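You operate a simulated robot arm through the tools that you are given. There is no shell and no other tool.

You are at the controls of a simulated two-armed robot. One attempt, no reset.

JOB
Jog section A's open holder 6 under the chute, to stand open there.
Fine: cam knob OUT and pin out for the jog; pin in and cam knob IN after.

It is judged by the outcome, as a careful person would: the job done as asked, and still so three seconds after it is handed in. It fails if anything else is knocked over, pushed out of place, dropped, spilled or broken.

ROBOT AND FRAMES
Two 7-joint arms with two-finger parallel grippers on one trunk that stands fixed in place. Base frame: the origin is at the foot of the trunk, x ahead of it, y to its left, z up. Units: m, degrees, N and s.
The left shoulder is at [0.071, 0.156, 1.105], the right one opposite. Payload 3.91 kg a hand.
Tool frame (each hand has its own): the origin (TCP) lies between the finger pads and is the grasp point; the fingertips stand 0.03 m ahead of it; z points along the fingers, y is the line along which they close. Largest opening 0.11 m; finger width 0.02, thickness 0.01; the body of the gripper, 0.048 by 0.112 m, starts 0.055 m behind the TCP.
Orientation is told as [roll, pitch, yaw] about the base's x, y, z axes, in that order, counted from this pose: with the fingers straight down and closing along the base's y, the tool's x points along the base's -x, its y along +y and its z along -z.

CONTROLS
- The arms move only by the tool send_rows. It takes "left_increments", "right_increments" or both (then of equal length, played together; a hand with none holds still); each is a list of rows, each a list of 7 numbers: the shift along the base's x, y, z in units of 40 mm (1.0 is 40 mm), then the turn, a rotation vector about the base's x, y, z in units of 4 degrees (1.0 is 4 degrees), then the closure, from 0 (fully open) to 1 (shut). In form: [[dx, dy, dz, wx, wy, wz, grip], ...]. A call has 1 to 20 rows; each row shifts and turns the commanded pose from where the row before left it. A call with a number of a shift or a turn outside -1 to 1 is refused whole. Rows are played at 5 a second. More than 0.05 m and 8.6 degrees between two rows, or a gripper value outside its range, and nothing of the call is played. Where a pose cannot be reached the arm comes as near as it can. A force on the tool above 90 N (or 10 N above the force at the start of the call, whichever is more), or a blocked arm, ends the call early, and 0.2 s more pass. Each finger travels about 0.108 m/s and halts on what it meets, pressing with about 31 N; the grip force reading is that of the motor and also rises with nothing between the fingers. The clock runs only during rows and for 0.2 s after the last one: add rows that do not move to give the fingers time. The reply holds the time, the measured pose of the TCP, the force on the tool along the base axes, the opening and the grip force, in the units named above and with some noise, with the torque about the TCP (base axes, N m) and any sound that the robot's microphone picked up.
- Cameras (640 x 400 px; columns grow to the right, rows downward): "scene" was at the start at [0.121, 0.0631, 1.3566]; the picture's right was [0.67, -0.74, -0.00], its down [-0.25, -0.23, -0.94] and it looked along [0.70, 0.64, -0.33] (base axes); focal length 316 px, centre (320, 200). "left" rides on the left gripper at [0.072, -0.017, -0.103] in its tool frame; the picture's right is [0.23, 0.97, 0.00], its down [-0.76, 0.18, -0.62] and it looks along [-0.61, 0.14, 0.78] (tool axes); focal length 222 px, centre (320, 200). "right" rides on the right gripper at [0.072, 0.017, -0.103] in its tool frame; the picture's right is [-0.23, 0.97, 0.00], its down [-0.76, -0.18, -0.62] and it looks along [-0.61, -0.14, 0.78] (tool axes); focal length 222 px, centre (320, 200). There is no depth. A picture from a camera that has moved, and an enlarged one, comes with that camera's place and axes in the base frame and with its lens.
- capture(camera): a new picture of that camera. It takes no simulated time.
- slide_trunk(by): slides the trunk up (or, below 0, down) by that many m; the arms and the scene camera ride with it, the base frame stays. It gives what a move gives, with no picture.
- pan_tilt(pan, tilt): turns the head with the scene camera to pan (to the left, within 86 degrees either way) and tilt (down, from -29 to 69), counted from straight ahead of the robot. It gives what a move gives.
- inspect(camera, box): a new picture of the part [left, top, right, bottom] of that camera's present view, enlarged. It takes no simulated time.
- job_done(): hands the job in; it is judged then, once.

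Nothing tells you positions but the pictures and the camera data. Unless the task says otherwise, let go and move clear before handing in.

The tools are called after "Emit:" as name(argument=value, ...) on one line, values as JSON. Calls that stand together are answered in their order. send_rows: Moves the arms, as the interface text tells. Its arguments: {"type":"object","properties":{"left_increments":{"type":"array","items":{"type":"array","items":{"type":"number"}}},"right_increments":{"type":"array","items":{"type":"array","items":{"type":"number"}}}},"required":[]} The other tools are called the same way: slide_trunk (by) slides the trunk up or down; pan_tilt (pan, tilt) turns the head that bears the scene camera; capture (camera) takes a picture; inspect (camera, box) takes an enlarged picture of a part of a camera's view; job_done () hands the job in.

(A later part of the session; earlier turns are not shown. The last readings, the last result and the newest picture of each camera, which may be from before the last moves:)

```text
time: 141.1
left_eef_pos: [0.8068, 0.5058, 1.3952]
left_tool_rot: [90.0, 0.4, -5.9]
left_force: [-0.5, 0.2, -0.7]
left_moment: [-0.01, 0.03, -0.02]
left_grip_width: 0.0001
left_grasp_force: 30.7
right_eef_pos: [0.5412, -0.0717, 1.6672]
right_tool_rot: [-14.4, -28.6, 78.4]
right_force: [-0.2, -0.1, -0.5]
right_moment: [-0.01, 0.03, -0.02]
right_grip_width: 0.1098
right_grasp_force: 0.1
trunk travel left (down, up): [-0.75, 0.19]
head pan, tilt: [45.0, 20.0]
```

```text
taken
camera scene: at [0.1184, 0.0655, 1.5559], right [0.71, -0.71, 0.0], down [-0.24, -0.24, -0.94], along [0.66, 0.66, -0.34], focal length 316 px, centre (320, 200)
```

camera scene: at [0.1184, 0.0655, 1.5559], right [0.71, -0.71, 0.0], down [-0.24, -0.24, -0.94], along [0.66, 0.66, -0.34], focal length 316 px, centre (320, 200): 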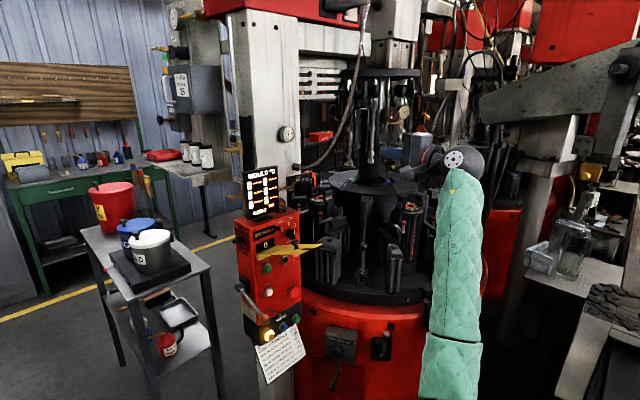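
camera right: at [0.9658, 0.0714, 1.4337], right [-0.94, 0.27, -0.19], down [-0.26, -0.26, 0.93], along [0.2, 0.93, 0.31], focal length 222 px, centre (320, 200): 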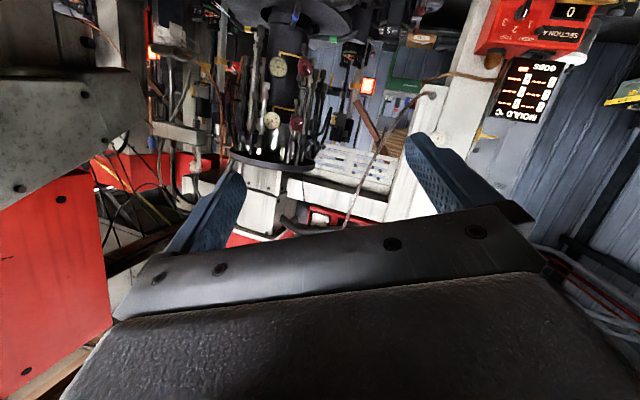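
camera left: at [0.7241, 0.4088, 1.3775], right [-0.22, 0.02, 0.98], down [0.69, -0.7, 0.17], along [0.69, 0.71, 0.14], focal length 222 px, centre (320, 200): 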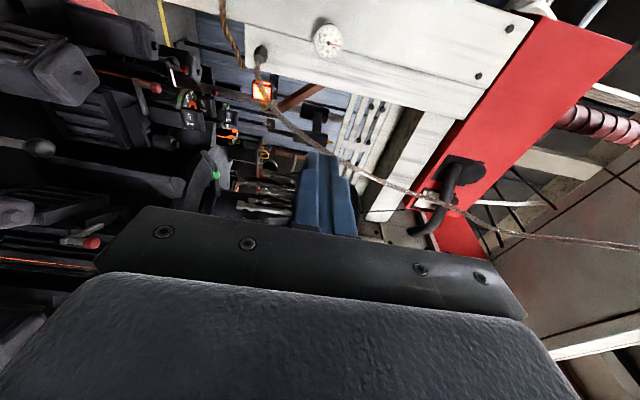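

Holder 6 stands open, both halves apart, right under the plunger beside the trough. I want to double-check the trough's alignment where its two pieces meet, so I'll move the left hand aside and take one more look from the right.

Emit:
send_rows(left_increments=[[-0.9, 0.1, 0, 0, 0, 0, 1], [-0.9, 0.1, 0, 0, 0, 0, 1], [-0.9, 0.1, 0, 0, 0, 0, 1], [-0.9, 0.1, 0, 0, 0, 0, 1], [-0.9, 0.1, 0, 0, 0, 0, 1], [-0.9, 0.1, 0, 0, 0, 0, 1], [-0.6, 0.3, 0, 0, 0, 0, 1], [0, 0, 0, 0, 0, 0, 1]])

Emit:
send_rows(right_increments=[[0.8, 0.4, -0.35, 0.7, -0.4, 0.4, 0], [0.8, 0.4, -0.35, 0.7, -0.4, 0.4, 0], [0.8, 0.4, -0.35, 0.7, -0.4, 0.4, 0], [0.8, 0.4, -0.35, 0.7, -0.4, 0.4, 0], [0.8, 0.4, -0.35, 0.7, -0.4, 0.4, 0], [0.8, 0.4, -0.35, 0.7, -0.4, 0.4, 0], [0.8, 0.4, -0.35, 0.7, -0.4, 0.4, 0], [0.8, 0.4, -0.35, 0.7, -0.4, 0.4, 0], [0.8, 0.4, -0.35, 0.7, -0.4, 0.4, 0], [0.8, 0.4, -0.35, 0.7, -0.4, 0.4, 0], [0.8, 0.6, -0.35, 0.7, -0.4, 0.4, 0], [0.8, 0.6, -0.35, 0.7, -0.4, 0.4, 0], [0.6, 0.5, 0, 0, 0, 0, 0], [0.6, 0.5, 0, 0, 0, 0, 0], [0, 0, 0, 0, 0, 0, 0]])

Emit:
capture(camera="right")

Emit:
inspect(camera="right", box=[310, 60, 430, 170])

```text
time: 142.8
left_eef_pos: [0.5679, 0.538, 1.3968]
left_tool_rot: [90.0, 0.4, -6.0]
left_force: [-0.3, 0.6, -0.4]
left_moment: [0.01, 0.02, 0.03]
left_grip_width: 0.0
left_grasp_force: 31.1
right_eef_pos: [0.5427, -0.0711, 1.6683]
right_tool_rot: [-14.4, -28.6, 78.6]
right_force: [-0.4, 0.1, -0.2]
right_moment: [-0.01, 0.04, 0.01]
right_grip_width: 0.1101
right_grasp_force: 0.0
trunk travel left (down, up): [-0.75, 0.19]
head pan, tilt: [45.0, 20.0]
```

```text
time: 146.1
left_eef_pos: [0.5672, 0.5379, 1.3949]
left_tool_rot: [90.0, 0.4, -6.0]
left_force: [0.1, 0.1, -0.7]
left_moment: [-0.02, -0.03, 0.01]
left_grip_width: 0.0
left_grasp_force: 31.6
right_eef_pos: [0.9744, 0.1741, 1.4995]
right_tool_rot: [-49.2, -58.9, 123.7]
right_force: [0.2, -0.2, 0.8]
right_moment: [-0.04, 0.01, -0.01]
right_grip_width: 0.1102
right_grasp_force: 0.1
trunk travel left (down, up): [-0.75, 0.19]
head pan, tilt: [45.0, 20.0]
```

```text
taken
camera right: at [0.9467, 0.0535, 1.4662], right [-0.94, 0.27, -0.19], down [-0.26, -0.26, 0.93], along [0.2, 0.93, 0.31], focal length 222 px, centre (320, 200)
```

right: 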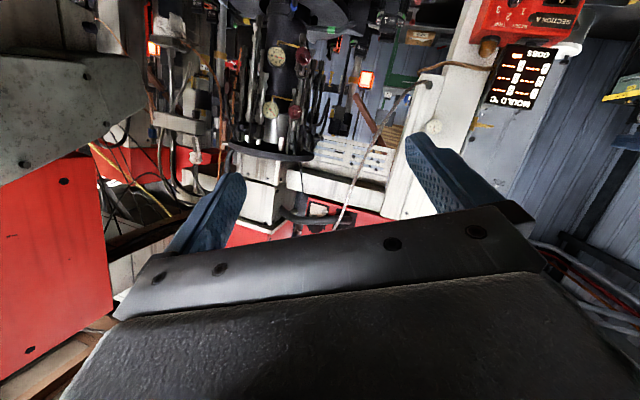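

```text
3.64 times, centred on (370, 115) of right
camera zoom: at [0.9467, 0.0535, 1.4662], right [-0.94, 0.27, -0.19], down [-0.26, -0.26, 0.93], along [0.2, 0.93, 0.31], focal length 808 px, centre (138, 509)
```

zoom: 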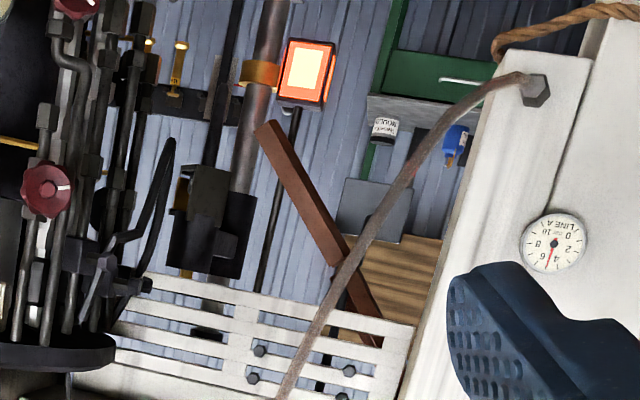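

Emit:
inspect(camera="right", box=[340, 80, 400, 140])

Emit:
inspect(camera="right", box=[370, 105, 410, 150])

Emit:
inspect(camera="right", box=[330, 20, 400, 90])

```text
6.67 times, centred on (370, 110) of right
camera zoom: at [0.9467, 0.0535, 1.4662], right [-0.94, 0.27, -0.19], down [-0.26, -0.26, 0.93], along [0.2, 0.93, 0.31], focal length 1481 px, centre (-13, 800)
```

zoom: 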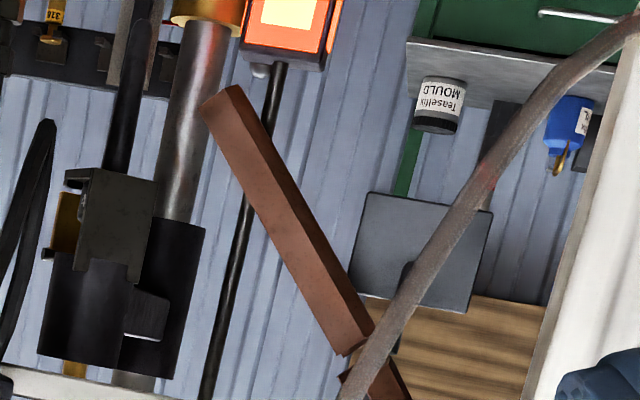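

```text
8.89 times, centred on (390, 128) of right
camera zoom: at [0.9467, 0.0535, 1.4662], right [-0.94, 0.27, -0.19], down [-0.26, -0.26, 0.93], along [0.2, 0.93, 0.31], focal length 1974 px, centre (-302, 844)
```

zoom: 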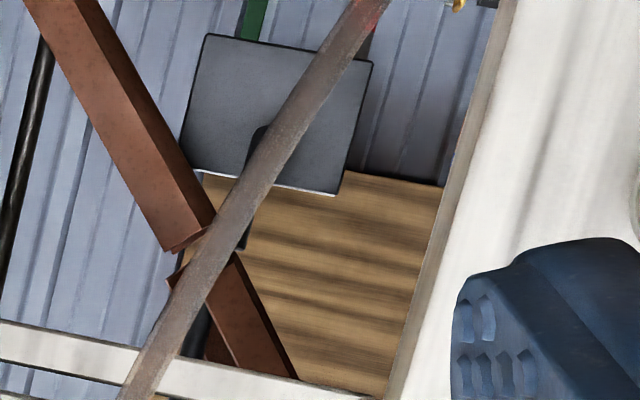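

```text
5.71 times, centred on (365, 55) of right
camera zoom: at [0.9467, 0.0535, 1.4662], right [-0.94, 0.27, -0.19], down [-0.26, -0.26, 0.93], along [0.2, 0.93, 0.31], focal length 1269 px, centre (63, 1029)
```

zoom: 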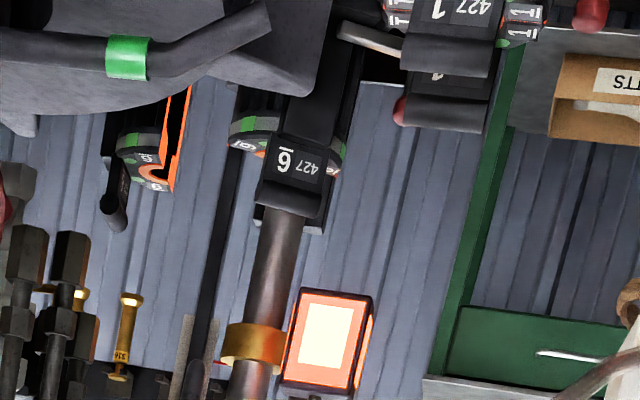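

The lower trough piece is the movable chute, swung away from station 120, its feed directed there — so holder 6 is at the right station. Now I'll fold the right arm back and bring the left hand to the pin to push it in.

Emit:
send_rows(right_increments=[[-0.6, -0.5, 0, 0, 0, 0, 0], [-0.6, -0.5, 0, 0, 0, 0, 0], [-0.8, -0.6, 0.35, -0.7, 0.4, -0.4, 0], [-0.8, -0.6, 0.35, -0.7, 0.4, -0.4, 0], [-0.8, -0.4, 0.35, -0.7, 0.4, -0.4, 0], [-0.8, -0.4, 0.35, -0.7, 0.4, -0.4, 0], [-0.8, -0.4, 0.35, -0.7, 0.4, -0.4, 0], [-0.8, -0.4, 0.35, -0.7, 0.4, -0.4, 0], [-0.8, -0.4, 0.35, -0.7, 0.4, -0.4, 0], [-0.8, -0.4, 0.35, -0.7, 0.4, -0.4, 0], [-0.8, -0.4, 0.35, -0.7, 0.4, -0.4, 0], [-0.8, -0.4, 0.35, -0.7, 0.4, -0.4, 0], [-0.8, -0.4, 0.35, -0.7, 0.4, -0.4, 0], [-0.8, -0.4, 0.35, -0.7, 0.4, -0.4, 0], [0, 0, 0, 0, 0, 0, 0]])

Emit:
send_rows(left_increments=[[0.6, -0.6, 0, 0, 0, 0, 0.5], [0.7, -0.6, 0, 0, 0, -1, 0.5], [0.7, -0.6, 0, 0, 0, -1, 0.45], [0.7, -0.6, 0, 0, 0, -1, 0.45], [0.7, -0.6, 0, 0, 0, -1, 0.45], [0.5, -0.5, 0, 0, 0, -1, 0.45], [0, 0, 0, 0, 0, -1, 0.45], [0, 0, 0, 0, 0, -0.2, 0.45], [0, 0, 0, 0, 0, 0, 0.45]])

Emit:
slide_trunk(by=-0.4)

```text
time: 149.2
left_eef_pos: [0.5685, 0.5389, 1.3953]
left_tool_rot: [90.0, 0.5, -6.0]
left_force: [0.4, -0.8, 0.3]
left_moment: [0.02, -0.04, 0.01]
left_grip_width: 0.0002
left_grasp_force: 30.7
right_eef_pos: [0.5424, -0.0733, 1.6678]
right_tool_rot: [-14.3, -28.6, 78.4]
right_force: [0.3, -0.2, -1.0]
right_moment: [-0.01, 0.01, -0.01]
right_grip_width: 0.11
right_grasp_force: 0.1
trunk travel left (down, up): [-0.75, 0.19]
head pan, tilt: [45.0, 20.0]
```

```text
time: 151.4
left_eef_pos: [0.7122, 0.4211, 1.4186]
left_tool_rot: [92.6, 0.2, -28.5]
left_force: [0.3, 0.3, 0.6]
left_moment: [-0.01, -0.02, -0.01]
left_grip_width: 0.0606
left_grasp_force: 0.1
right_eef_pos: [0.5411, -0.073, 1.6683]
right_tool_rot: [-14.4, -28.4, 78.5]
right_force: [-0.2, 1.9, -0.1]
right_moment: [0.0, -0.03, -0.02]
right_grip_width: 0.1101
right_grasp_force: 0.0
trunk travel left (down, up): [-0.75, 0.19]
head pan, tilt: [45.0, 20.0]
stopped in row 9 (left hand): the arm was blocked; the commanded pose is now the measured one
```

```text
time: 155.3
left_eef_pos: [0.7129, 0.4203, 1.0174]
left_tool_rot: [92.6, 0.3, -28.5]
left_force: [-0.2, -0.4, -0.5]
left_moment: [-0.01, 0.02, 0.01]
left_grip_width: 0.0604
left_grasp_force: 0.1
right_eef_pos: [0.5412, -0.0728, 1.2694]
right_tool_rot: [-14.4, -28.7, 78.5]
right_force: [0.2, -0.5, 0.1]
right_moment: [0.0, -0.01, -0.01]
right_grip_width: 0.1101
right_grasp_force: 0.1
trunk travel left (down, up): [-0.35, 0.59]
head pan, tilt: [45.0, 20.0]
```

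The arm reported a block mid-swing (no force at the hand, likely its own joint limit). I'll check the view before going on.

Emit:
capture(camera="scene")

Emit:
capture(camera="left")

Emit:
capture(camera="right")

```text
taken
camera scene: at [0.118, 0.0656, 1.1559], right [0.71, -0.71, 0.0], down [-0.24, -0.24, -0.94], along [0.66, 0.66, -0.34], focal length 316 px, centre (320, 200)
```

scene: 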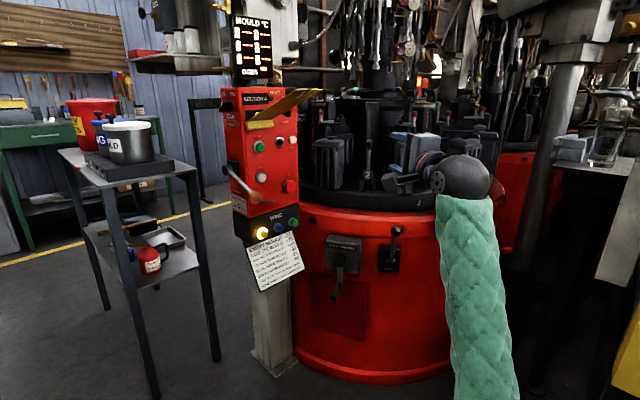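

```text
taken
camera left: at [0.5996, 0.3648, 0.9951], right [-0.22, 0.07, 0.97], down [0.37, -0.92, 0.15], along [0.9, 0.39, 0.17], focal length 222 px, centre (320, 200)
```

left: 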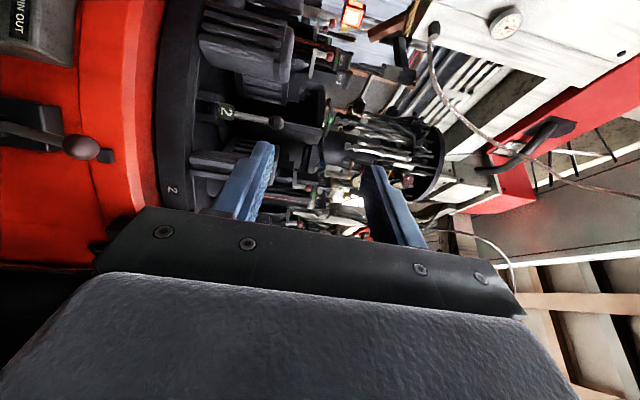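

```text
taken
camera right: at [0.4782, -0.1723, 1.3185], right [-0.86, 0.5, -0.1], down [0.09, 0.35, 0.93], along [0.5, 0.79, -0.34], focal length 222 px, centre (320, 200)
```

right: 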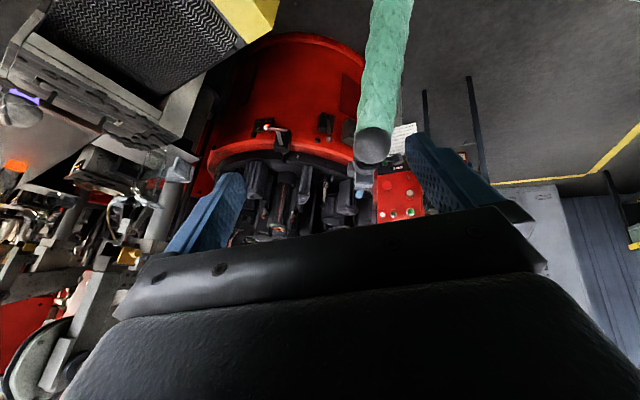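

All clear. I'll correct the small tilt and move to a stand-off in front of the T-handle (now drawn out).

Emit:
send_rows(left_increments=[[0.78, -0.45, -0.67, -0.56, 0.33, -0.6, 0.45], [0.78, -0.45, -0.67, 0, 0, 0, 0.45], [0.78, -0.45, -0.67, 0, 0, 0, 0.45], [0.78, -0.45, -0.67, 0, 0, 0, 0.45], [0.78, -0.45, -0.67, 0, 0, 0, 0.45], [0.78, -0.45, -0.67, 0, 0, 0, 0.45], [0.78, -0.45, -0.67, 0, 0, 0, 0.45], [0.78, -0.45, -0.67, 0, 0, 0, 0.45], [0.78, -0.45, -0.67, 0, 0, 0, 0.45], [0, 0, 0, 0, 0, 0, 0.45]])

Emit:
pan_tilt(pan=25, tilt=30)

Emit:
inspect(camera="scene", box=[280, 100, 400, 200])

Emit:
capture(camera="left")

```text
time: 157.5
left_eef_pos: [0.9937, 0.2571, 0.7739]
left_tool_rot: [89.8, 0.3, -31.1]
left_force: [0.2, 0.0, 0.1]
left_moment: [-0.02, -0.02, 0.01]
left_grip_width: 0.0604
left_grasp_force: 0.0
right_eef_pos: [0.5416, -0.0736, 1.2688]
right_tool_rot: [-14.5, -28.6, 78.5]
right_force: [0.1, 0.3, -0.1]
right_moment: [0.01, -0.01, -0.02]
right_grip_width: 0.1099
right_grasp_force: 0.1
trunk travel left (down, up): [-0.35, 0.59]
head pan, tilt: [45.0, 20.0]
```

```text
time: 158.3
left_eef_pos: [0.9943, 0.2576, 0.775]
left_tool_rot: [89.8, 0.3, -31.1]
left_force: [-0.1, -0.2, -0.2]
left_moment: [-0.03, -0.02, 0.05]
left_grip_width: 0.0608
left_grasp_force: 0.0
right_eef_pos: [0.5416, -0.073, 1.2681]
right_tool_rot: [-14.5, -28.6, 78.5]
right_force: [0.2, -0.1, -0.3]
right_moment: [-0.01, 0.04, -0.02]
right_grip_width: 0.1099
right_grasp_force: 0.1
trunk travel left (down, up): [-0.35, 0.59]
head pan, tilt: [25.0, 30.0]
```

```text
4.00 times, centred on (340, 150) of scene
camera zoom: at [0.1343, 0.038, 1.1398], right [0.42, -0.91, 0.0], down [-0.45, -0.21, -0.87], along [0.78, 0.37, -0.5], focal length 1266 px, centre (240, 400)
```

zoom: 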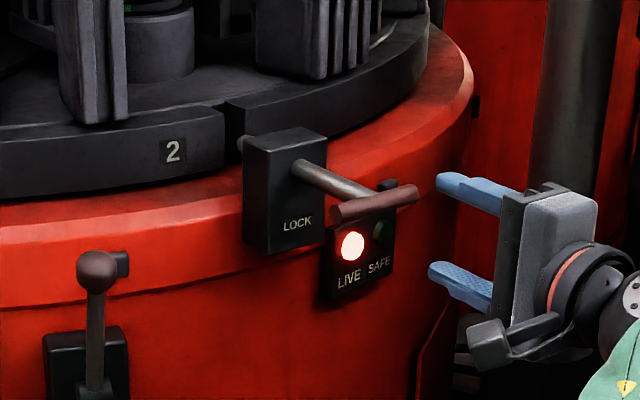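

```text
taken
camera left: at [0.8793, 0.2055, 0.758], right [-0.19, 0.12, 0.97], down [0.33, -0.93, 0.18], along [0.92, 0.36, 0.14], focal length 222 px, centre (320, 200)
```

left: 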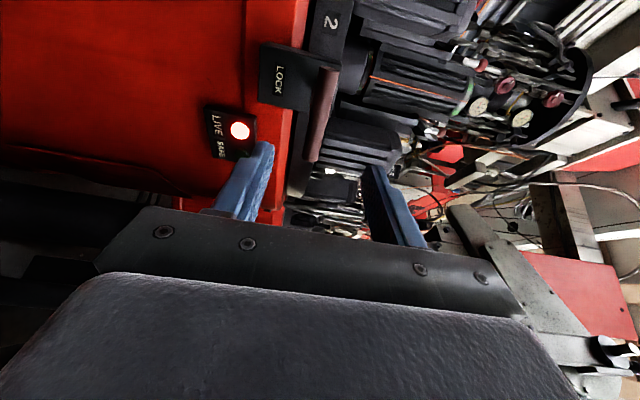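

Emit:
send_rows(left_increments=[[0.17, 0.54, -0.012, 0, 0, 0, 0.45], [0.17, 0.54, -0.012, 0, 0, 0, 0.45], [0.17, 0.54, -0.012, 0, 0, 0, 0.45], [0.18, 0.54, -0.012, 0, 0, 0, 0.45], [0, 0, 0, 0, 0, 0, 0.45], [0, 0, 0, 0, 0, 0, 1], [0, 0, 0, 0, 0, 0, 1], [0, 0, 0, 0, 0, 0, 1]])

Emit:
inspect(camera="scene", box=[300, 110, 380, 180])

```text
time: 160.1
left_eef_pos: [1.0219, 0.3433, 0.7717]
left_tool_rot: [89.7, 0.3, -31.1]
left_force: [-1.5, 1.1, -0.4]
left_moment: [0.18, -0.5, 0.15]
left_grip_width: 0.0159
left_grasp_force: 44.8
right_eef_pos: [0.5394, -0.0734, 1.2695]
right_tool_rot: [-14.5, -28.6, 78.5]
right_force: [-0.1, 0.2, -0.1]
right_moment: [0.0, -0.02, 0.02]
right_grip_width: 0.1101
right_grasp_force: 0.0
trunk travel left (down, up): [-0.35, 0.59]
head pan, tilt: [25.0, 30.0]
```

```text
5.71 times, centred on (340, 145) of scene
camera zoom: at [0.1342, 0.038, 1.1398], right [0.42, -0.91, 0.0], down [-0.45, -0.21, -0.87], along [0.78, 0.37, -0.5], focal length 1808 px, centre (206, 514)
```

zoom: 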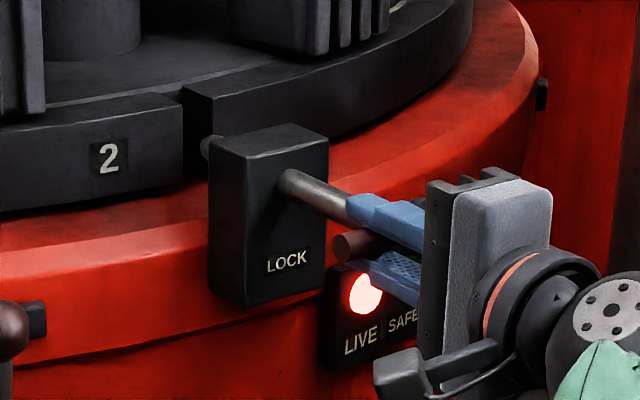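

Gripped. Pushing the pin in along the same line.

Emit:
send_rows(left_increments=[[0.12, 0.22, 0, 0, 0, 0, 1], [0.12, 0.22, 0, 0, 0, 0, 1], [0.12, 0.22, 0, 0, 0, 0, 1], [0.06, 0.11, 0, 0, 0, 0, 1], [0, 0, 0, 0, 0, 0, 1]])

Emit:
inspect(camera="scene", box=[300, 110, 380, 180])

```text
time: 161.3
left_eef_pos: [1.0377, 0.3726, 0.7726]
left_tool_rot: [89.8, 0.3, -31.3]
left_force: [15.5, -6.7, -0.6]
left_moment: [0.16, -0.81, -0.24]
left_grip_width: 0.0156
left_grasp_force: 44.5
right_eef_pos: [0.5409, -0.074, 1.2689]
right_tool_rot: [-14.3, -28.6, 78.4]
right_force: [0.6, 0.3, 0.7]
right_moment: [0.01, 0.01, 0.04]
right_grip_width: 0.11
right_grasp_force: 0.0
trunk travel left (down, up): [-0.35, 0.59]
head pan, tilt: [25.0, 30.0]
```

```text
5.71 times, centred on (340, 145) of scene
camera zoom: at [0.1352, 0.0375, 1.1397], right [0.42, -0.91, 0.0], down [-0.45, -0.21, -0.87], along [0.78, 0.37, -0.5], focal length 1808 px, centre (206, 514)
```

zoom: 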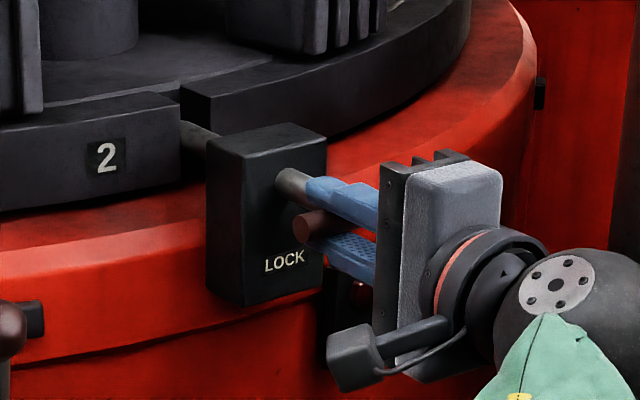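

Emit:
send_rows(left_increments=[[0.06, 0.11, 0, 0, 0, 0, 1], [0.03, 0.06, 0, 0, 0, 0, 1], [0, 0, 0, 0, 0, 0, 1]])

```text
time: 162.1
left_eef_pos: [1.0412, 0.3793, 0.7728]
left_tool_rot: [89.8, 0.4, -31.2]
left_force: [-7.3, -32.1, -9.4]
left_moment: [-0.23, -0.28, -0.15]
left_grip_width: 0.0159
left_grasp_force: 45.4
right_eef_pos: [0.5412, -0.074, 1.2678]
right_tool_rot: [-14.3, -28.7, 78.6]
right_force: [-0.3, -0.1, 0.4]
right_moment: [0.01, 0.0, 0.0]
right_grip_width: 0.1099
right_grasp_force: 0.0
trunk travel left (down, up): [-0.35, 0.59]
head pan, tilt: [25.0, 30.0]
```

The pin is against its inner stop. I'll release and back away to check the lamp.

Emit:
send_rows(left_increments=[[0, 0, 0, 0, 0, 0, 0.45], [0, 0, 0, 0, 0, 0, 0.45], [-0.25, -0.43, 0, 0, 0, 0, 0.45], [-0.25, -0.43, 0, 0, 0, 0, 0.45], [-0.25, -0.43, 0, 0, 0, 0, 0.45], [-0.25, -0.43, 0, 0, 0, 0, 0.45], [-0.3, -0.43, 0, 0, 0, 0, 0.45], [0, 0, 0, 0, 0, 0, 0.45]])

Emit:
inspect(camera="scene", box=[300, 110, 380, 180])

Emit:
capture(camera="scene")

```text
time: 163.9
left_eef_pos: [0.9898, 0.2958, 0.7729]
left_tool_rot: [89.9, 0.4, -31.2]
left_force: [-0.5, 0.2, 0.8]
left_moment: [0.01, 0.03, 0.04]
left_grip_width: 0.0606
left_grasp_force: 0.1
right_eef_pos: [0.5411, -0.0728, 1.2684]
right_tool_rot: [-14.3, -28.6, 78.5]
right_force: [-0.1, 0.7, 0.1]
right_moment: [0.01, 0.0, 0.01]
right_grip_width: 0.1103
right_grasp_force: 0.1
trunk travel left (down, up): [-0.35, 0.59]
head pan, tilt: [25.0, 30.0]
```

```text
5.71 times, centred on (340, 145) of scene
camera zoom: at [0.1343, 0.0379, 1.1398], right [0.42, -0.91, 0.0], down [-0.45, -0.21, -0.87], along [0.78, 0.37, -0.5], focal length 1808 px, centre (206, 514)
```

zoom: 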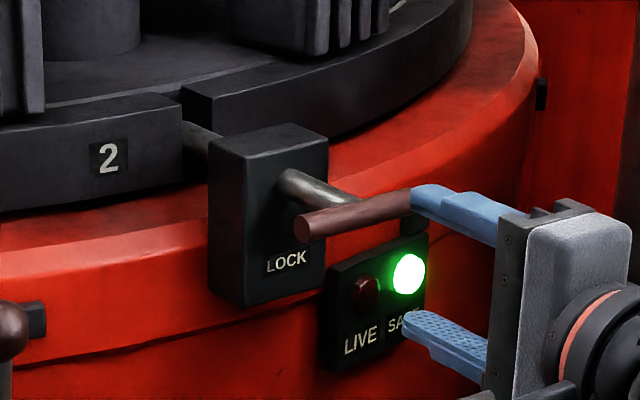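

```text
taken
camera scene: at [0.1343, 0.0379, 1.1398], right [0.42, -0.91, 0.0], down [-0.45, -0.21, -0.87], along [0.78, 0.37, -0.5], focal length 316 px, centre (320, 200)
```

scene: 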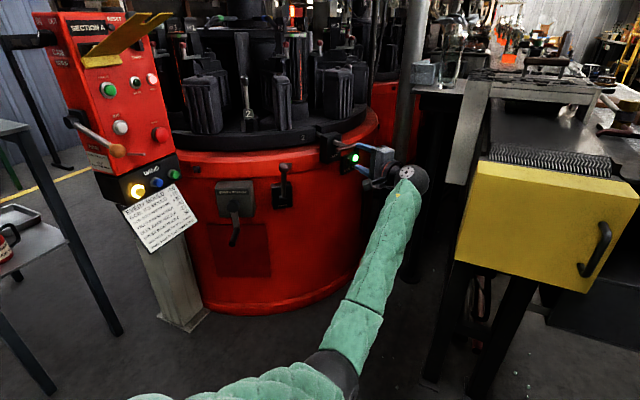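

SAFE is lit: the pin is home in notch 2. Last step: turn the cam knob back to IN. I'll route the left hand around over the flap to the panel's side.

Emit:
send_rows(left_increments=[[-0.3, -0.5, 0, 0, 0, 0, 0.45], [-0.3, -0.5, 0, 0, 0, 0, 0.45], [-0.65, 0.5, 0.4, 0, 0, 0, 0.45], [-0.65, 0.5, 0.4, 0, 0, 0, 0.45], [-0.65, 0.5, 0.4, 0, 0, 0, 0.45], [-0.65, 0.5, 0.4, 0, 0, 0, 0.45], [-0.65, 0.5, 0.4, 0, 0, 0, 0.45], [-0.65, 0.5, 0.4, 0, 0, 0, 0.45], [-0.65, 0.5, 0.4, 0, 0, 0, 0.45], [-0.65, 0.5, 0.4, 0, 0, 0, 0.45], [0, 0, 0, 0, 0, 0, 0.45]])

Emit:
slide_trunk(by=0.2)

Emit:
send_rows(left_increments=[[0, 0, 1, 0, 0, 0, 0.5], [0, 0, 1, 0, 0, 0, 0.5], [0, 0, 1, 0, 0, 0, 0.5], [0, 0, 1, 0, 0, 0, 0.5], [0, 0, 1, 0, 0, 0, 0.5], [-0.69, 0.78, 0, 0, 0, -0.4, 0.5], [-0.69, 0.78, 0, 0, 0, -0.4, 0.5], [-0.69, 0.78, 0, 0, 0, -0.4, 0.5], [-0.69, 0.78, 0, 0, 0, -0.4, 0.5], [-0.69, 0.78, 0, 0, 0, -0.4, 0.5], [-0.69, 0.78, 0, 0, 0, -0.4, 0.5], [-0.69, 0.78, 0, 0, 0, -0.4, 0.5], [-0.69, 0.78, 0, 0, 0, -0.4, 0.5], [-0.69, 0.78, 0, 0, 0, -0.4, 0.5], [0, 0, 0, 0, 0, 0, 0.5]])

Emit:
pan_tilt(pan=58, tilt=18)

Emit:
capture(camera="scene")

```text
time: 166.3
left_eef_pos: [0.7563, 0.4136, 0.9]
left_tool_rot: [89.8, 0.2, -31.0]
left_force: [0.1, -0.5, -0.4]
left_moment: [0.0, -0.02, 0.01]
left_grip_width: 0.0606
left_grasp_force: 0.1
right_eef_pos: [0.5412, -0.0721, 1.2694]
right_tool_rot: [-14.4, -28.7, 78.5]
right_force: [-0.5, -0.2, 0.2]
right_moment: [0.0, 0.02, 0.04]
right_grip_width: 0.11
right_grasp_force: 0.1
trunk travel left (down, up): [-0.35, 0.59]
head pan, tilt: [25.0, 30.0]
```

```text
time: 168.5
left_eef_pos: [0.7583, 0.4157, 1.0999]
left_tool_rot: [89.8, 0.3, -31.0]
left_force: [-0.1, 0.3, 0.0]
left_moment: [0.0, 0.0, -0.02]
left_grip_width: 0.0608
left_grasp_force: 0.0
right_eef_pos: [0.5407, -0.0736, 1.4673]
right_tool_rot: [-14.5, -28.5, 78.4]
right_force: [1.2, -0.3, -1.0]
right_moment: [-0.03, -0.04, -0.03]
right_grip_width: 0.11
right_grasp_force: 0.1
trunk travel left (down, up): [-0.55, 0.39]
head pan, tilt: [25.0, 30.0]
```

```text
time: 171.7
left_eef_pos: [0.5109, 0.6977, 1.3012]
left_tool_rot: [89.8, 0.3, -45.6]
left_force: [0.0, -0.4, 0.6]
left_moment: [0.02, -0.03, 0.02]
left_grip_width: 0.0548
left_grasp_force: 0.1
right_eef_pos: [0.5417, -0.0738, 1.469]
right_tool_rot: [-14.3, -28.6, 78.4]
right_force: [-0.4, -0.7, -0.2]
right_moment: [0.0, -0.01, -0.01]
right_grip_width: 0.1098
right_grasp_force: 0.0
trunk travel left (down, up): [-0.55, 0.39]
head pan, tilt: [25.0, 30.0]
```

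```text
time: 172.7
left_eef_pos: [0.5103, 0.6978, 1.3016]
left_tool_rot: [89.9, 0.2, -45.6]
left_force: [-0.2, 0.3, 0.3]
left_moment: [0.02, 0.02, 0.01]
left_grip_width: 0.055
left_grasp_force: 0.0
right_eef_pos: [0.5412, -0.0732, 1.4697]
right_tool_rot: [-14.4, -28.6, 78.4]
right_force: [1.3, 0.4, -0.1]
right_moment: [-0.02, -0.01, -0.04]
right_grip_width: 0.11
right_grasp_force: 0.0
trunk travel left (down, up): [-0.55, 0.39]
head pan, tilt: [58.0, 18.0]
```

```text
taken
camera scene: at [0.1019, 0.079, 1.3591], right [0.85, -0.53, 0.0], down [-0.16, -0.26, -0.95], along [0.5, 0.81, -0.31], focal length 316 px, centre (320, 200)
```

scene: 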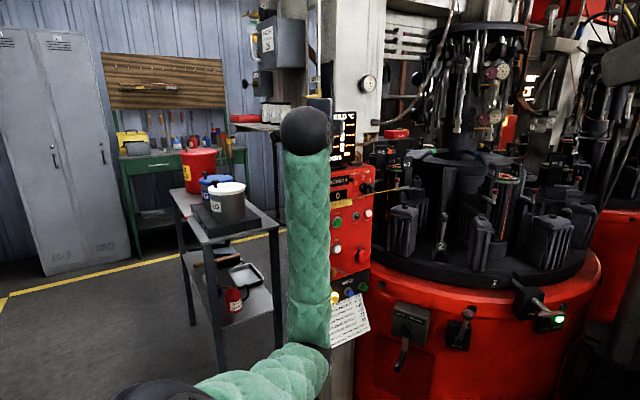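

Emit:
send_rows(left_increments=[[-0.28, 0.41, 0, 0, 0, -1, 0.5], [-0.28, 0.41, 0, 0, 0, -1, 0.5], [-0.28, 0.41, 0, 0, 0, -1, 0.5], [-0.28, 0.41, 0, 0, 0, -1, 0.5], [-0.28, 0.41, 0, 0, 0, -1, 0.5], [-0.28, 0.41, 0, 0, 0, -1, 0.5], [-0.28, 0.41, 0, 0, 0, -1, 0.5], [-0.28, 0.41, 0, 0, 0, -1, 0.5], [-0.28, 0.41, 0, 0, 0, -1, 0.5], [-0.28, 0.41, 0, 0, 0, -1, 0.5], [-0.28, 0.41, 0, 0, 0, -1, 0.5], [0, 0, 0, 0, 0, -0.1, 0.5], [0, 0, 0, 0, 0, 0, 0.5]])

Emit:
capture(camera="scene")

```text
time: 175.5
left_eef_pos: [0.3843, 0.8755, 1.3003]
left_tool_rot: [89.9, 0.2, -89.9]
left_force: [-0.2, -0.5, -0.4]
left_moment: [0.01, 0.05, 0.03]
left_grip_width: 0.0551
left_grasp_force: 0.1
right_eef_pos: [0.5403, -0.0722, 1.4686]
right_tool_rot: [-14.4, -28.4, 78.5]
right_force: [0.0, 0.6, 0.3]
right_moment: [0.03, -0.01, 0.02]
right_grip_width: 0.1098
right_grasp_force: 0.1
trunk travel left (down, up): [-0.55, 0.39]
head pan, tilt: [58.0, 18.0]
```

```text
taken
camera scene: at [0.1015, 0.0795, 1.3591], right [0.85, -0.53, 0.0], down [-0.16, -0.26, -0.95], along [0.5, 0.81, -0.31], focal length 316 px, centre (320, 200)
```

scene: 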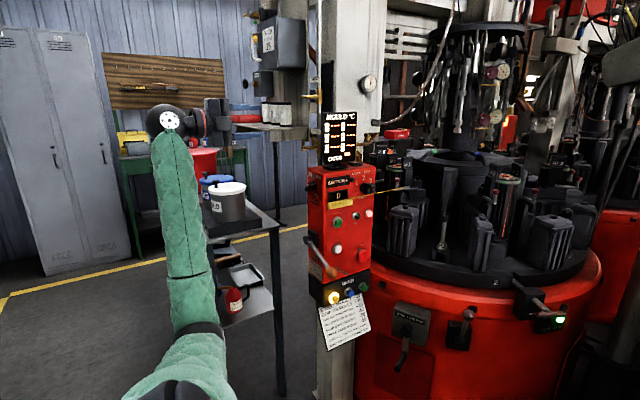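

Emit:
send_rows(left_increments=[[0.18, 0, -0.415, -0.94, 0, 0, 0.5], [0.18, 0, -0.415, -0.94, 0, 0, 0.5], [0.18, 0, -0.415, -0.94, 0, 0, 0.5], [0.18, 0, -0.415, -0.94, 0, 0, 0.5], [0.18, 0, -0.415, -0.94, 0, 0, 0.5], [0.18, 0, -0.415, -0.94, 0, 0, 0.5], [0.18, 0, -0.415, -0.94, 0, 0, 0.5], [0.18, 0, -0.415, -0.94, 0, 0, 0.5], [0.18, 0, -0.415, -0.94, 0, 0, 0.5], [0.18, 0, -0.415, -0.94, 0, 0, 0.5], [0.18, 0, -0.415, -0.94, 0, 0, 0.5], [0.18, 0, -0.415, -0.94, 0, 0, 0.5], [0, 0, 0, 0, 0, 0, 0.5]])

Emit:
inspect(camera="left", box=[240, 60, 400, 220])

Emit:
capture(camera="scene")

```text
time: 178.3
left_eef_pos: [0.4727, 0.8773, 1.102]
left_tool_rot: [89.7, -45.0, -89.7]
left_force: [0.4, 0.0, 0.1]
left_moment: [0.02, -0.01, -0.01]
left_grip_width: 0.0547
left_grasp_force: 0.1
right_eef_pos: [0.5414, -0.0731, 1.4689]
right_tool_rot: [-14.4, -28.7, 78.5]
right_force: [0.3, -0.3, -0.7]
right_moment: [0.0, -0.01, 0.02]
right_grip_width: 0.1098
right_grasp_force: 0.0
trunk travel left (down, up): [-0.55, 0.39]
head pan, tilt: [58.0, 18.0]
```

```text
2.50 times, centred on (320, 140) of left
camera zoom: at [0.3691, 0.9152, 1.0377], right [0.0, 0.85, 0.53], down [-0.62, -0.41, 0.67], along [0.78, -0.33, 0.53], focal length 555 px, centre (320, 350)
```

zoom: 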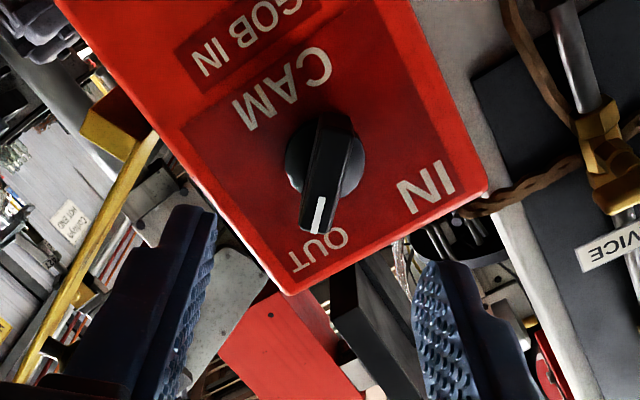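

```text
taken
camera scene: at [0.1015, 0.079, 1.3592], right [0.85, -0.53, 0.0], down [-0.16, -0.26, -0.95], along [0.5, 0.81, -0.31], focal length 316 px, centre (320, 200)
```

scene: 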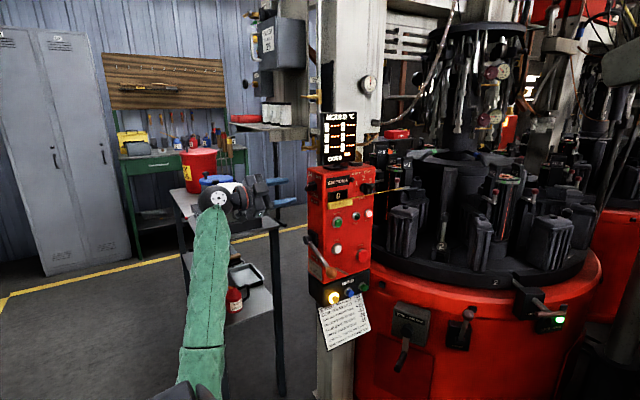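

Emit:
send_rows(left_increments=[[0.53, 0, 0, 0, 0, 0, 0.5], [0.53, 0, -0.02, 0, 0, 0, 0.5], [0.53, 0, -0.02, 0, 0, 0, 0.5], [0, 0, 0, 0, 0, 0, 0.5], [0, 0, 0, 0, 0, 0, 1], [0, 0, 0, 0, 0, 0, 1], [0, 0, 0, 0, 0, 0, 1]])

Emit:
inspect(camera="left", box=[240, 90, 400, 250])

```text
time: 179.9
left_eef_pos: [0.5356, 0.8781, 1.1013]
left_tool_rot: [90.0, -44.7, -89.9]
left_force: [22.1, 41.2, 40.2]
left_moment: [-0.29, -0.22, 1.42]
left_grip_width: 0.0119
left_grasp_force: 44.8
right_eef_pos: [0.5408, -0.0708, 1.4691]
right_tool_rot: [-14.3, -28.5, 78.5]
right_force: [0.2, -0.6, -0.7]
right_moment: [-0.02, -0.02, -0.02]
right_grip_width: 0.1102
right_grasp_force: 0.0
trunk travel left (down, up): [-0.55, 0.39]
head pan, tilt: [58.0, 18.0]
```

```text
2.50 times, centred on (320, 170) of left
camera zoom: at [0.4315, 0.9173, 1.0369], right [0.0, 0.85, 0.53], down [-0.62, -0.42, 0.66], along [0.78, -0.33, 0.53], focal length 555 px, centre (320, 275)
```

zoom: 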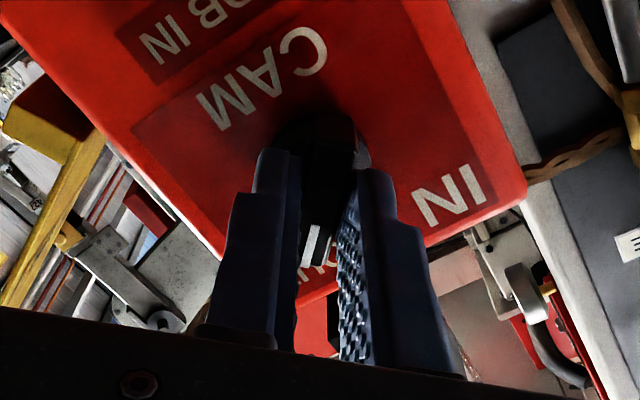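

Gripped; the side force says the hand is a few mm low along the closing line, so I'll ease it over while turning back toward IN.

Emit:
send_rows(left_increments=[[0, 0.06, 0.06, 0, 0, 0, 1], [0, 0.03, 0.03, -1, 0, 0, 1], [0, 0, 0, -1, 0, 0, 1], [0, 0, 0, -1, 0, 0, 1], [0, 0, 0, -1, 0, 0, 1], [0, 0, 0, -1, 0, 0, 1], [0, 0, 0, 0, 0, 0, 1]])

```text
time: 181.5
left_eef_pos: [0.5356, 0.8791, 1.101]
left_tool_rot: [89.2, -65.0, -89.5]
left_force: [-29.9, -26.1, -31.7]
left_moment: [0.04, 0.7, -0.39]
left_grip_width: 0.012
left_grasp_force: 45.1
right_eef_pos: [0.5392, -0.0724, 1.4698]
right_tool_rot: [-14.4, -28.6, 78.5]
right_force: [0.2, 0.4, 0.3]
right_moment: [0.0, -0.01, -0.03]
right_grip_width: 0.1102
right_grasp_force: 0.1
trunk travel left (down, up): [-0.55, 0.39]
head pan, tilt: [58.0, 18.0]
```

Emit:
send_rows(left_increments=[[-0.03, -0.05, -0.06, 0, 0, 0, 1], [0, 0, 0, -1, 0, 0, 1], [0, 0, 0, -1, 0, 0, 1], [0, 0, 0, -1, 0, 0, 1], [0, 0, 0, -1, 0, 0, 1], [0, 0, 0, 0, 0, 0, 1]])

```text
time: 182.9
left_eef_pos: [0.5335, 0.8779, 1.101]
left_tool_rot: [89.5, -80.9, -89.7]
left_force: [12.1, 15.7, 13.1]
left_moment: [0.0, 0.09, 0.52]
left_grip_width: 0.0117
left_grasp_force: 45.1
right_eef_pos: [0.5417, -0.0723, 1.4683]
right_tool_rot: [-14.5, -28.5, 78.6]
right_force: [0.7, -0.3, 0.2]
right_moment: [-0.01, -0.01, -0.05]
right_grip_width: 0.11
right_grasp_force: 0.1
trunk travel left (down, up): [-0.55, 0.39]
head pan, tilt: [58.0, 18.0]
```

Emit:
send_rows(left_increments=[[0, 0.02, 0.01, -1, 0, 0, 1], [0, 0, 0, -1, 0, 0, 1], [0, 0, 0, -1, 0, 0, 1], [0, 0, 0, -1, 0, 0, 1], [0, 0, 0, -1, 0, 0, 1], [0, 0, 0, -1, 0, 0, 1], [0, 0, 0, 0, 0, 0, 1]])

```text
time: 184.5
left_eef_pos: [0.5345, 0.8778, 1.1002]
left_tool_rot: [-89.6, -75.0, 89.3]
left_force: [9.5, 13.5, 14.8]
left_moment: [-0.05, 0.79, 0.13]
left_grip_width: 0.0118
left_grasp_force: 44.9
right_eef_pos: [0.5421, -0.0718, 1.4686]
right_tool_rot: [-14.4, -28.5, 78.6]
right_force: [0.6, -0.2, 0.1]
right_moment: [-0.04, -0.01, 0.02]
right_grip_width: 0.11
right_grasp_force: 0.0
trunk travel left (down, up): [-0.55, 0.39]
head pan, tilt: [58.0, 18.0]
```

Turning smoothly (now about −15°). Continuing to the IN stop.

Emit:
send_rows(left_increments=[[0, 0.01, 0.01, -1, 0, 0, 1], [0, 0, 0, -1, 0, 0, 1], [0, 0, 0, -1, 0, 0, 1], [0, 0, 0, -1, 0, 0, 1], [0, 0, 0, -1, 0, 0, 1], [0, 0, 0, -1, 0, 0, 1], [0, 0, 0, -1, 0, 0, 1], [0, 0, 0, 0, 0, 0, 1]])

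Emit:
inspect(camera="left", box=[240, 90, 400, 250])

```text
time: 186.3
left_eef_pos: [0.5339, 0.8769, 1.1006]
left_tool_rot: [-89.9, -47.1, 89.7]
left_force: [-7.5, -19.0, -9.7]
left_moment: [0.01, 1.01, -0.99]
left_grip_width: 0.0119
left_grasp_force: 45.0
right_eef_pos: [0.5401, -0.074, 1.4686]
right_tool_rot: [-14.4, -28.6, 78.5]
right_force: [0.2, -0.3, -0.1]
right_moment: [-0.05, 0.02, 0.0]
right_grip_width: 0.1099
right_grasp_force: 0.0
trunk travel left (down, up): [-0.55, 0.39]
head pan, tilt: [58.0, 18.0]
```

```text
2.50 times, centred on (320, 170) of left
camera zoom: at [0.4314, 0.8155, 1.0586], right [0.0, 0.56, -0.83], down [-0.62, 0.65, 0.44], along [0.78, 0.51, 0.35], focal length 555 px, centre (320, 275)
```

zoom: 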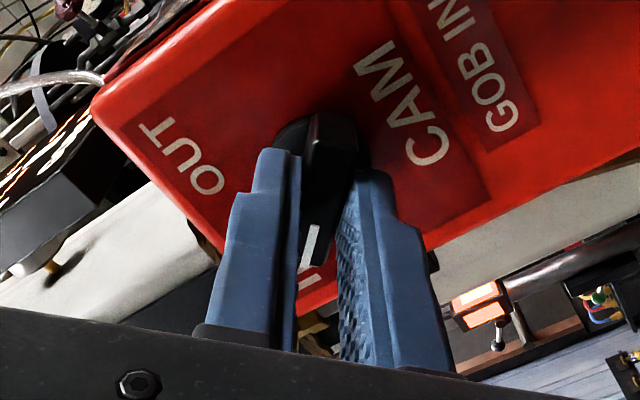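

Emit:
send_rows(left_increments=[[0, 0, 0, -0.6, 0, 0, 1], [0, 0, 0, -0.3, 0, 0, 1], [0, 0, 0, 0, 0, 0, 1]])

```text
time: 187.1
left_eef_pos: [0.5349, 0.8781, 1.1011]
left_tool_rot: [-90.1, -43.5, 89.7]
left_force: [-9.8, -25.8, -16.5]
left_moment: [0.93, 0.68, -0.39]
left_grip_width: 0.012
left_grasp_force: 44.8
right_eef_pos: [0.5397, -0.0748, 1.4682]
right_tool_rot: [-14.3, -28.6, 78.6]
right_force: [0.5, 0.0, -0.4]
right_moment: [0.02, 0.0, 0.01]
right_grip_width: 0.1099
right_grasp_force: 0.0
trunk travel left (down, up): [-0.55, 0.39]
head pan, tilt: [58.0, 18.0]
```

The torque shows the IN stop. Releasing and backing straight off.

Emit:
send_rows(left_increments=[[0, 0, 0, 0, 0, 0, 0.5], [0, 0, 0, 0, 0, 0, 0.5], [-0.5, 0, 0, 0, 0, 0, 0.5], [-0.5, 0, 0, 0, 0, 0, 0.5], [-0.6, 0, 0, 0, 0, 0, 0.5], [0, 0, 0, 0, 0, 0, 0.5]])

Emit:
inspect(camera="left", box=[260, 80, 380, 200])

Emit:
inspect(camera="scene", box=[280, 160, 340, 210])

Emit:
capture(camera="scene")

```text
time: 188.5
left_eef_pos: [0.4699, 0.8788, 1.1008]
left_tool_rot: [-90.0, -43.5, 89.9]
left_force: [0.2, 0.4, -1.3]
left_moment: [-0.02, -0.02, 0.01]
left_grip_width: 0.0551
left_grasp_force: 0.1
right_eef_pos: [0.5416, -0.0721, 1.4691]
right_tool_rot: [-14.5, -28.6, 78.5]
right_force: [0.2, -0.9, 0.0]
right_moment: [-0.01, 0.01, -0.03]
right_grip_width: 0.11
right_grasp_force: 0.0
trunk travel left (down, up): [-0.55, 0.39]
head pan, tilt: [58.0, 18.0]
```

```text
3.33 times, centred on (320, 140) of left
camera zoom: at [0.3678, 0.8143, 1.063], right [0.0, 0.51, -0.86], down [-0.62, 0.68, 0.4], along [0.78, 0.53, 0.32], focal length 740 px, centre (320, 400)
```

zoom: 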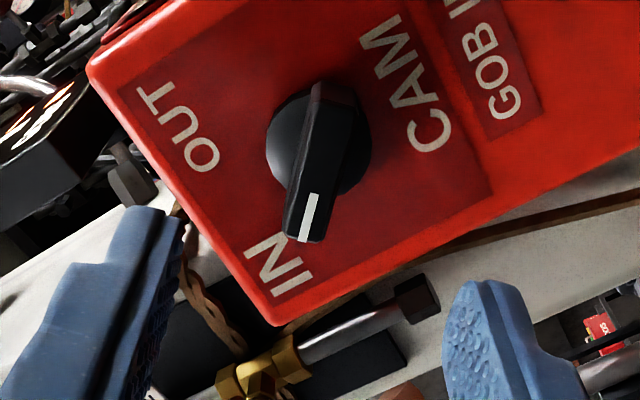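

```text
8.00 times, centred on (310, 185) of scene
camera zoom: at [0.1021, 0.0791, 1.3591], right [0.85, -0.53, 0.0], down [-0.16, -0.26, -0.95], along [0.5, 0.81, -0.31], focal length 2532 px, centre (400, 320)
```

zoom: 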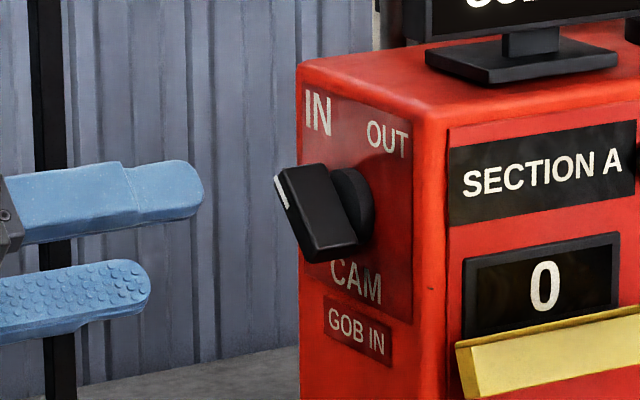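

```text
taken
camera scene: at [0.1021, 0.0791, 1.3591], right [0.85, -0.53, 0.0], down [-0.16, -0.26, -0.95], along [0.5, 0.81, -0.31], focal length 316 px, centre (320, 200)
```

scene: 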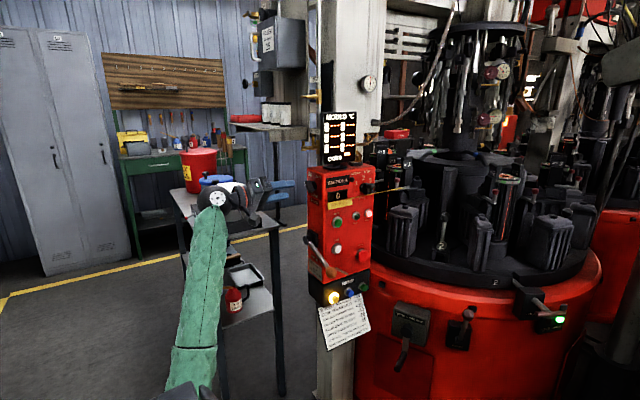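

The pointer is back on IN. I'll draw the left hand well clear, then verify with the right wrist camera that holder 6 still stands open at the chute.

Emit:
send_rows(left_increments=[[-0.7, 0, 0.1, 0, 0, 0, 0.5], [-0.7, 0, 0.1, 0, 0, 0, 0.5], [-0.7, -0.1, 0.1, 0, 0, 0, 0.5], [-0.7, -0.1, 0.1, 0, 0, 0, 0.5], [-0.5, -0.1, 0.1, 0, 0, 0, 0.5], [0, 0, 0, 0, 0, 0, 0.5]])

Emit:
send_rows(right_increments=[[0.2, 0.5, 0, 0, 0, 0, 0], [0.5, 0.5, 0, 0, 0, 0, 0], [0.9, 0.5, 0, 0.7, -0.4, 0.4, 0], [0.9, 0.5, 0, 0.7, -0.4, 0.4, 0], [0.9, 0.5, 0, 0.7, -0.4, 0.4, 0], [0.9, 0.5, 0, 0.7, -0.4, 0.4, 0], [0.9, 0.5, 0, 0.7, -0.4, 0.4, 0], [0.9, 0.5, 0, 0.7, -0.4, 0.4, 0], [0.9, 0.4, 0, 0.7, -0.4, 0.4, 0], [0.9, 0.4, 0, 0.7, -0.4, 0.4, 0], [0.9, 0.4, 0, 0.7, -0.4, 0.4, 0], [0.9, 0.4, 0, 0.7, -0.4, 0.4, 0], [0.9, 0.4, 0, 0.7, -0.4, 0.4, 0], [0.4, 0.2, 0, 0, 0, 0, 0], [0, 0, 0, 0, 0, 0, 0]])

Emit:
capture(camera="right")

Emit:
inspect(camera="right", box=[310, 0, 410, 100])

```text
time: 189.9
left_eef_pos: [0.3387, 0.8654, 1.122]
left_tool_rot: [-90.0, -43.5, 89.8]
left_force: [0.2, -0.1, 0.3]
left_moment: [-0.01, -0.01, 0.01]
left_grip_width: 0.0551
left_grasp_force: 0.1
right_eef_pos: [0.5408, -0.0709, 1.469]
right_tool_rot: [-14.4, -28.5, 78.6]
right_force: [0.4, 0.3, 0.3]
right_moment: [0.02, 0.0, -0.01]
right_grip_width: 0.1099
right_grasp_force: 0.0
trunk travel left (down, up): [-0.55, 0.39]
head pan, tilt: [58.0, 18.0]
```

```text
time: 193.1
left_eef_pos: [0.3397, 0.8642, 1.1216]
left_tool_rot: [-90.0, -43.5, 89.8]
left_force: [0.2, -0.5, 1.0]
left_moment: [0.02, 0.0, 0.0]
left_grip_width: 0.0551
left_grasp_force: 0.0
right_eef_pos: [0.9809, 0.1779, 1.4708]
right_tool_rot: [-43.8, -57.3, 117.6]
right_force: [0.3, -0.3, 0.1]
right_moment: [-0.01, -0.04, 0.02]
right_grip_width: 0.1097
right_grasp_force: 0.1
trunk travel left (down, up): [-0.55, 0.39]
head pan, tilt: [58.0, 18.0]
```

```text
taken
camera right: at [0.95, 0.0561, 1.4434], right [-0.94, 0.29, -0.17], down [-0.24, -0.2, 0.95], along [0.24, 0.94, 0.26], focal length 222 px, centre (320, 200)
```

right: 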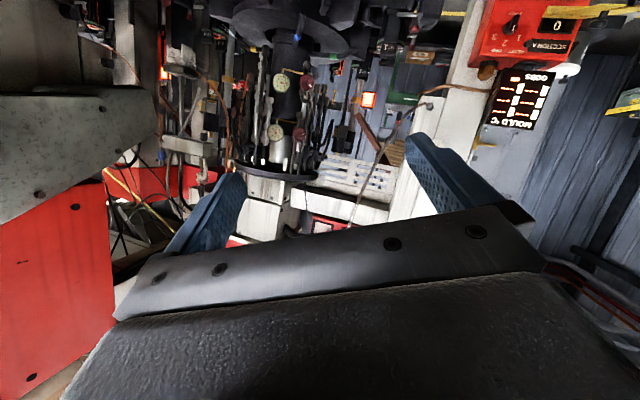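

```text
4.00 times, centred on (360, 50) of right
camera zoom: at [0.95, 0.0561, 1.4434], right [-0.94, 0.29, -0.17], down [-0.24, -0.2, 0.95], along [0.24, 0.94, 0.26], focal length 888 px, centre (160, 800)
```

zoom: 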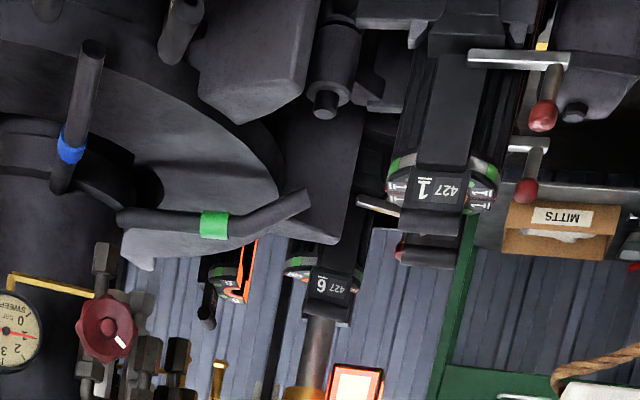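

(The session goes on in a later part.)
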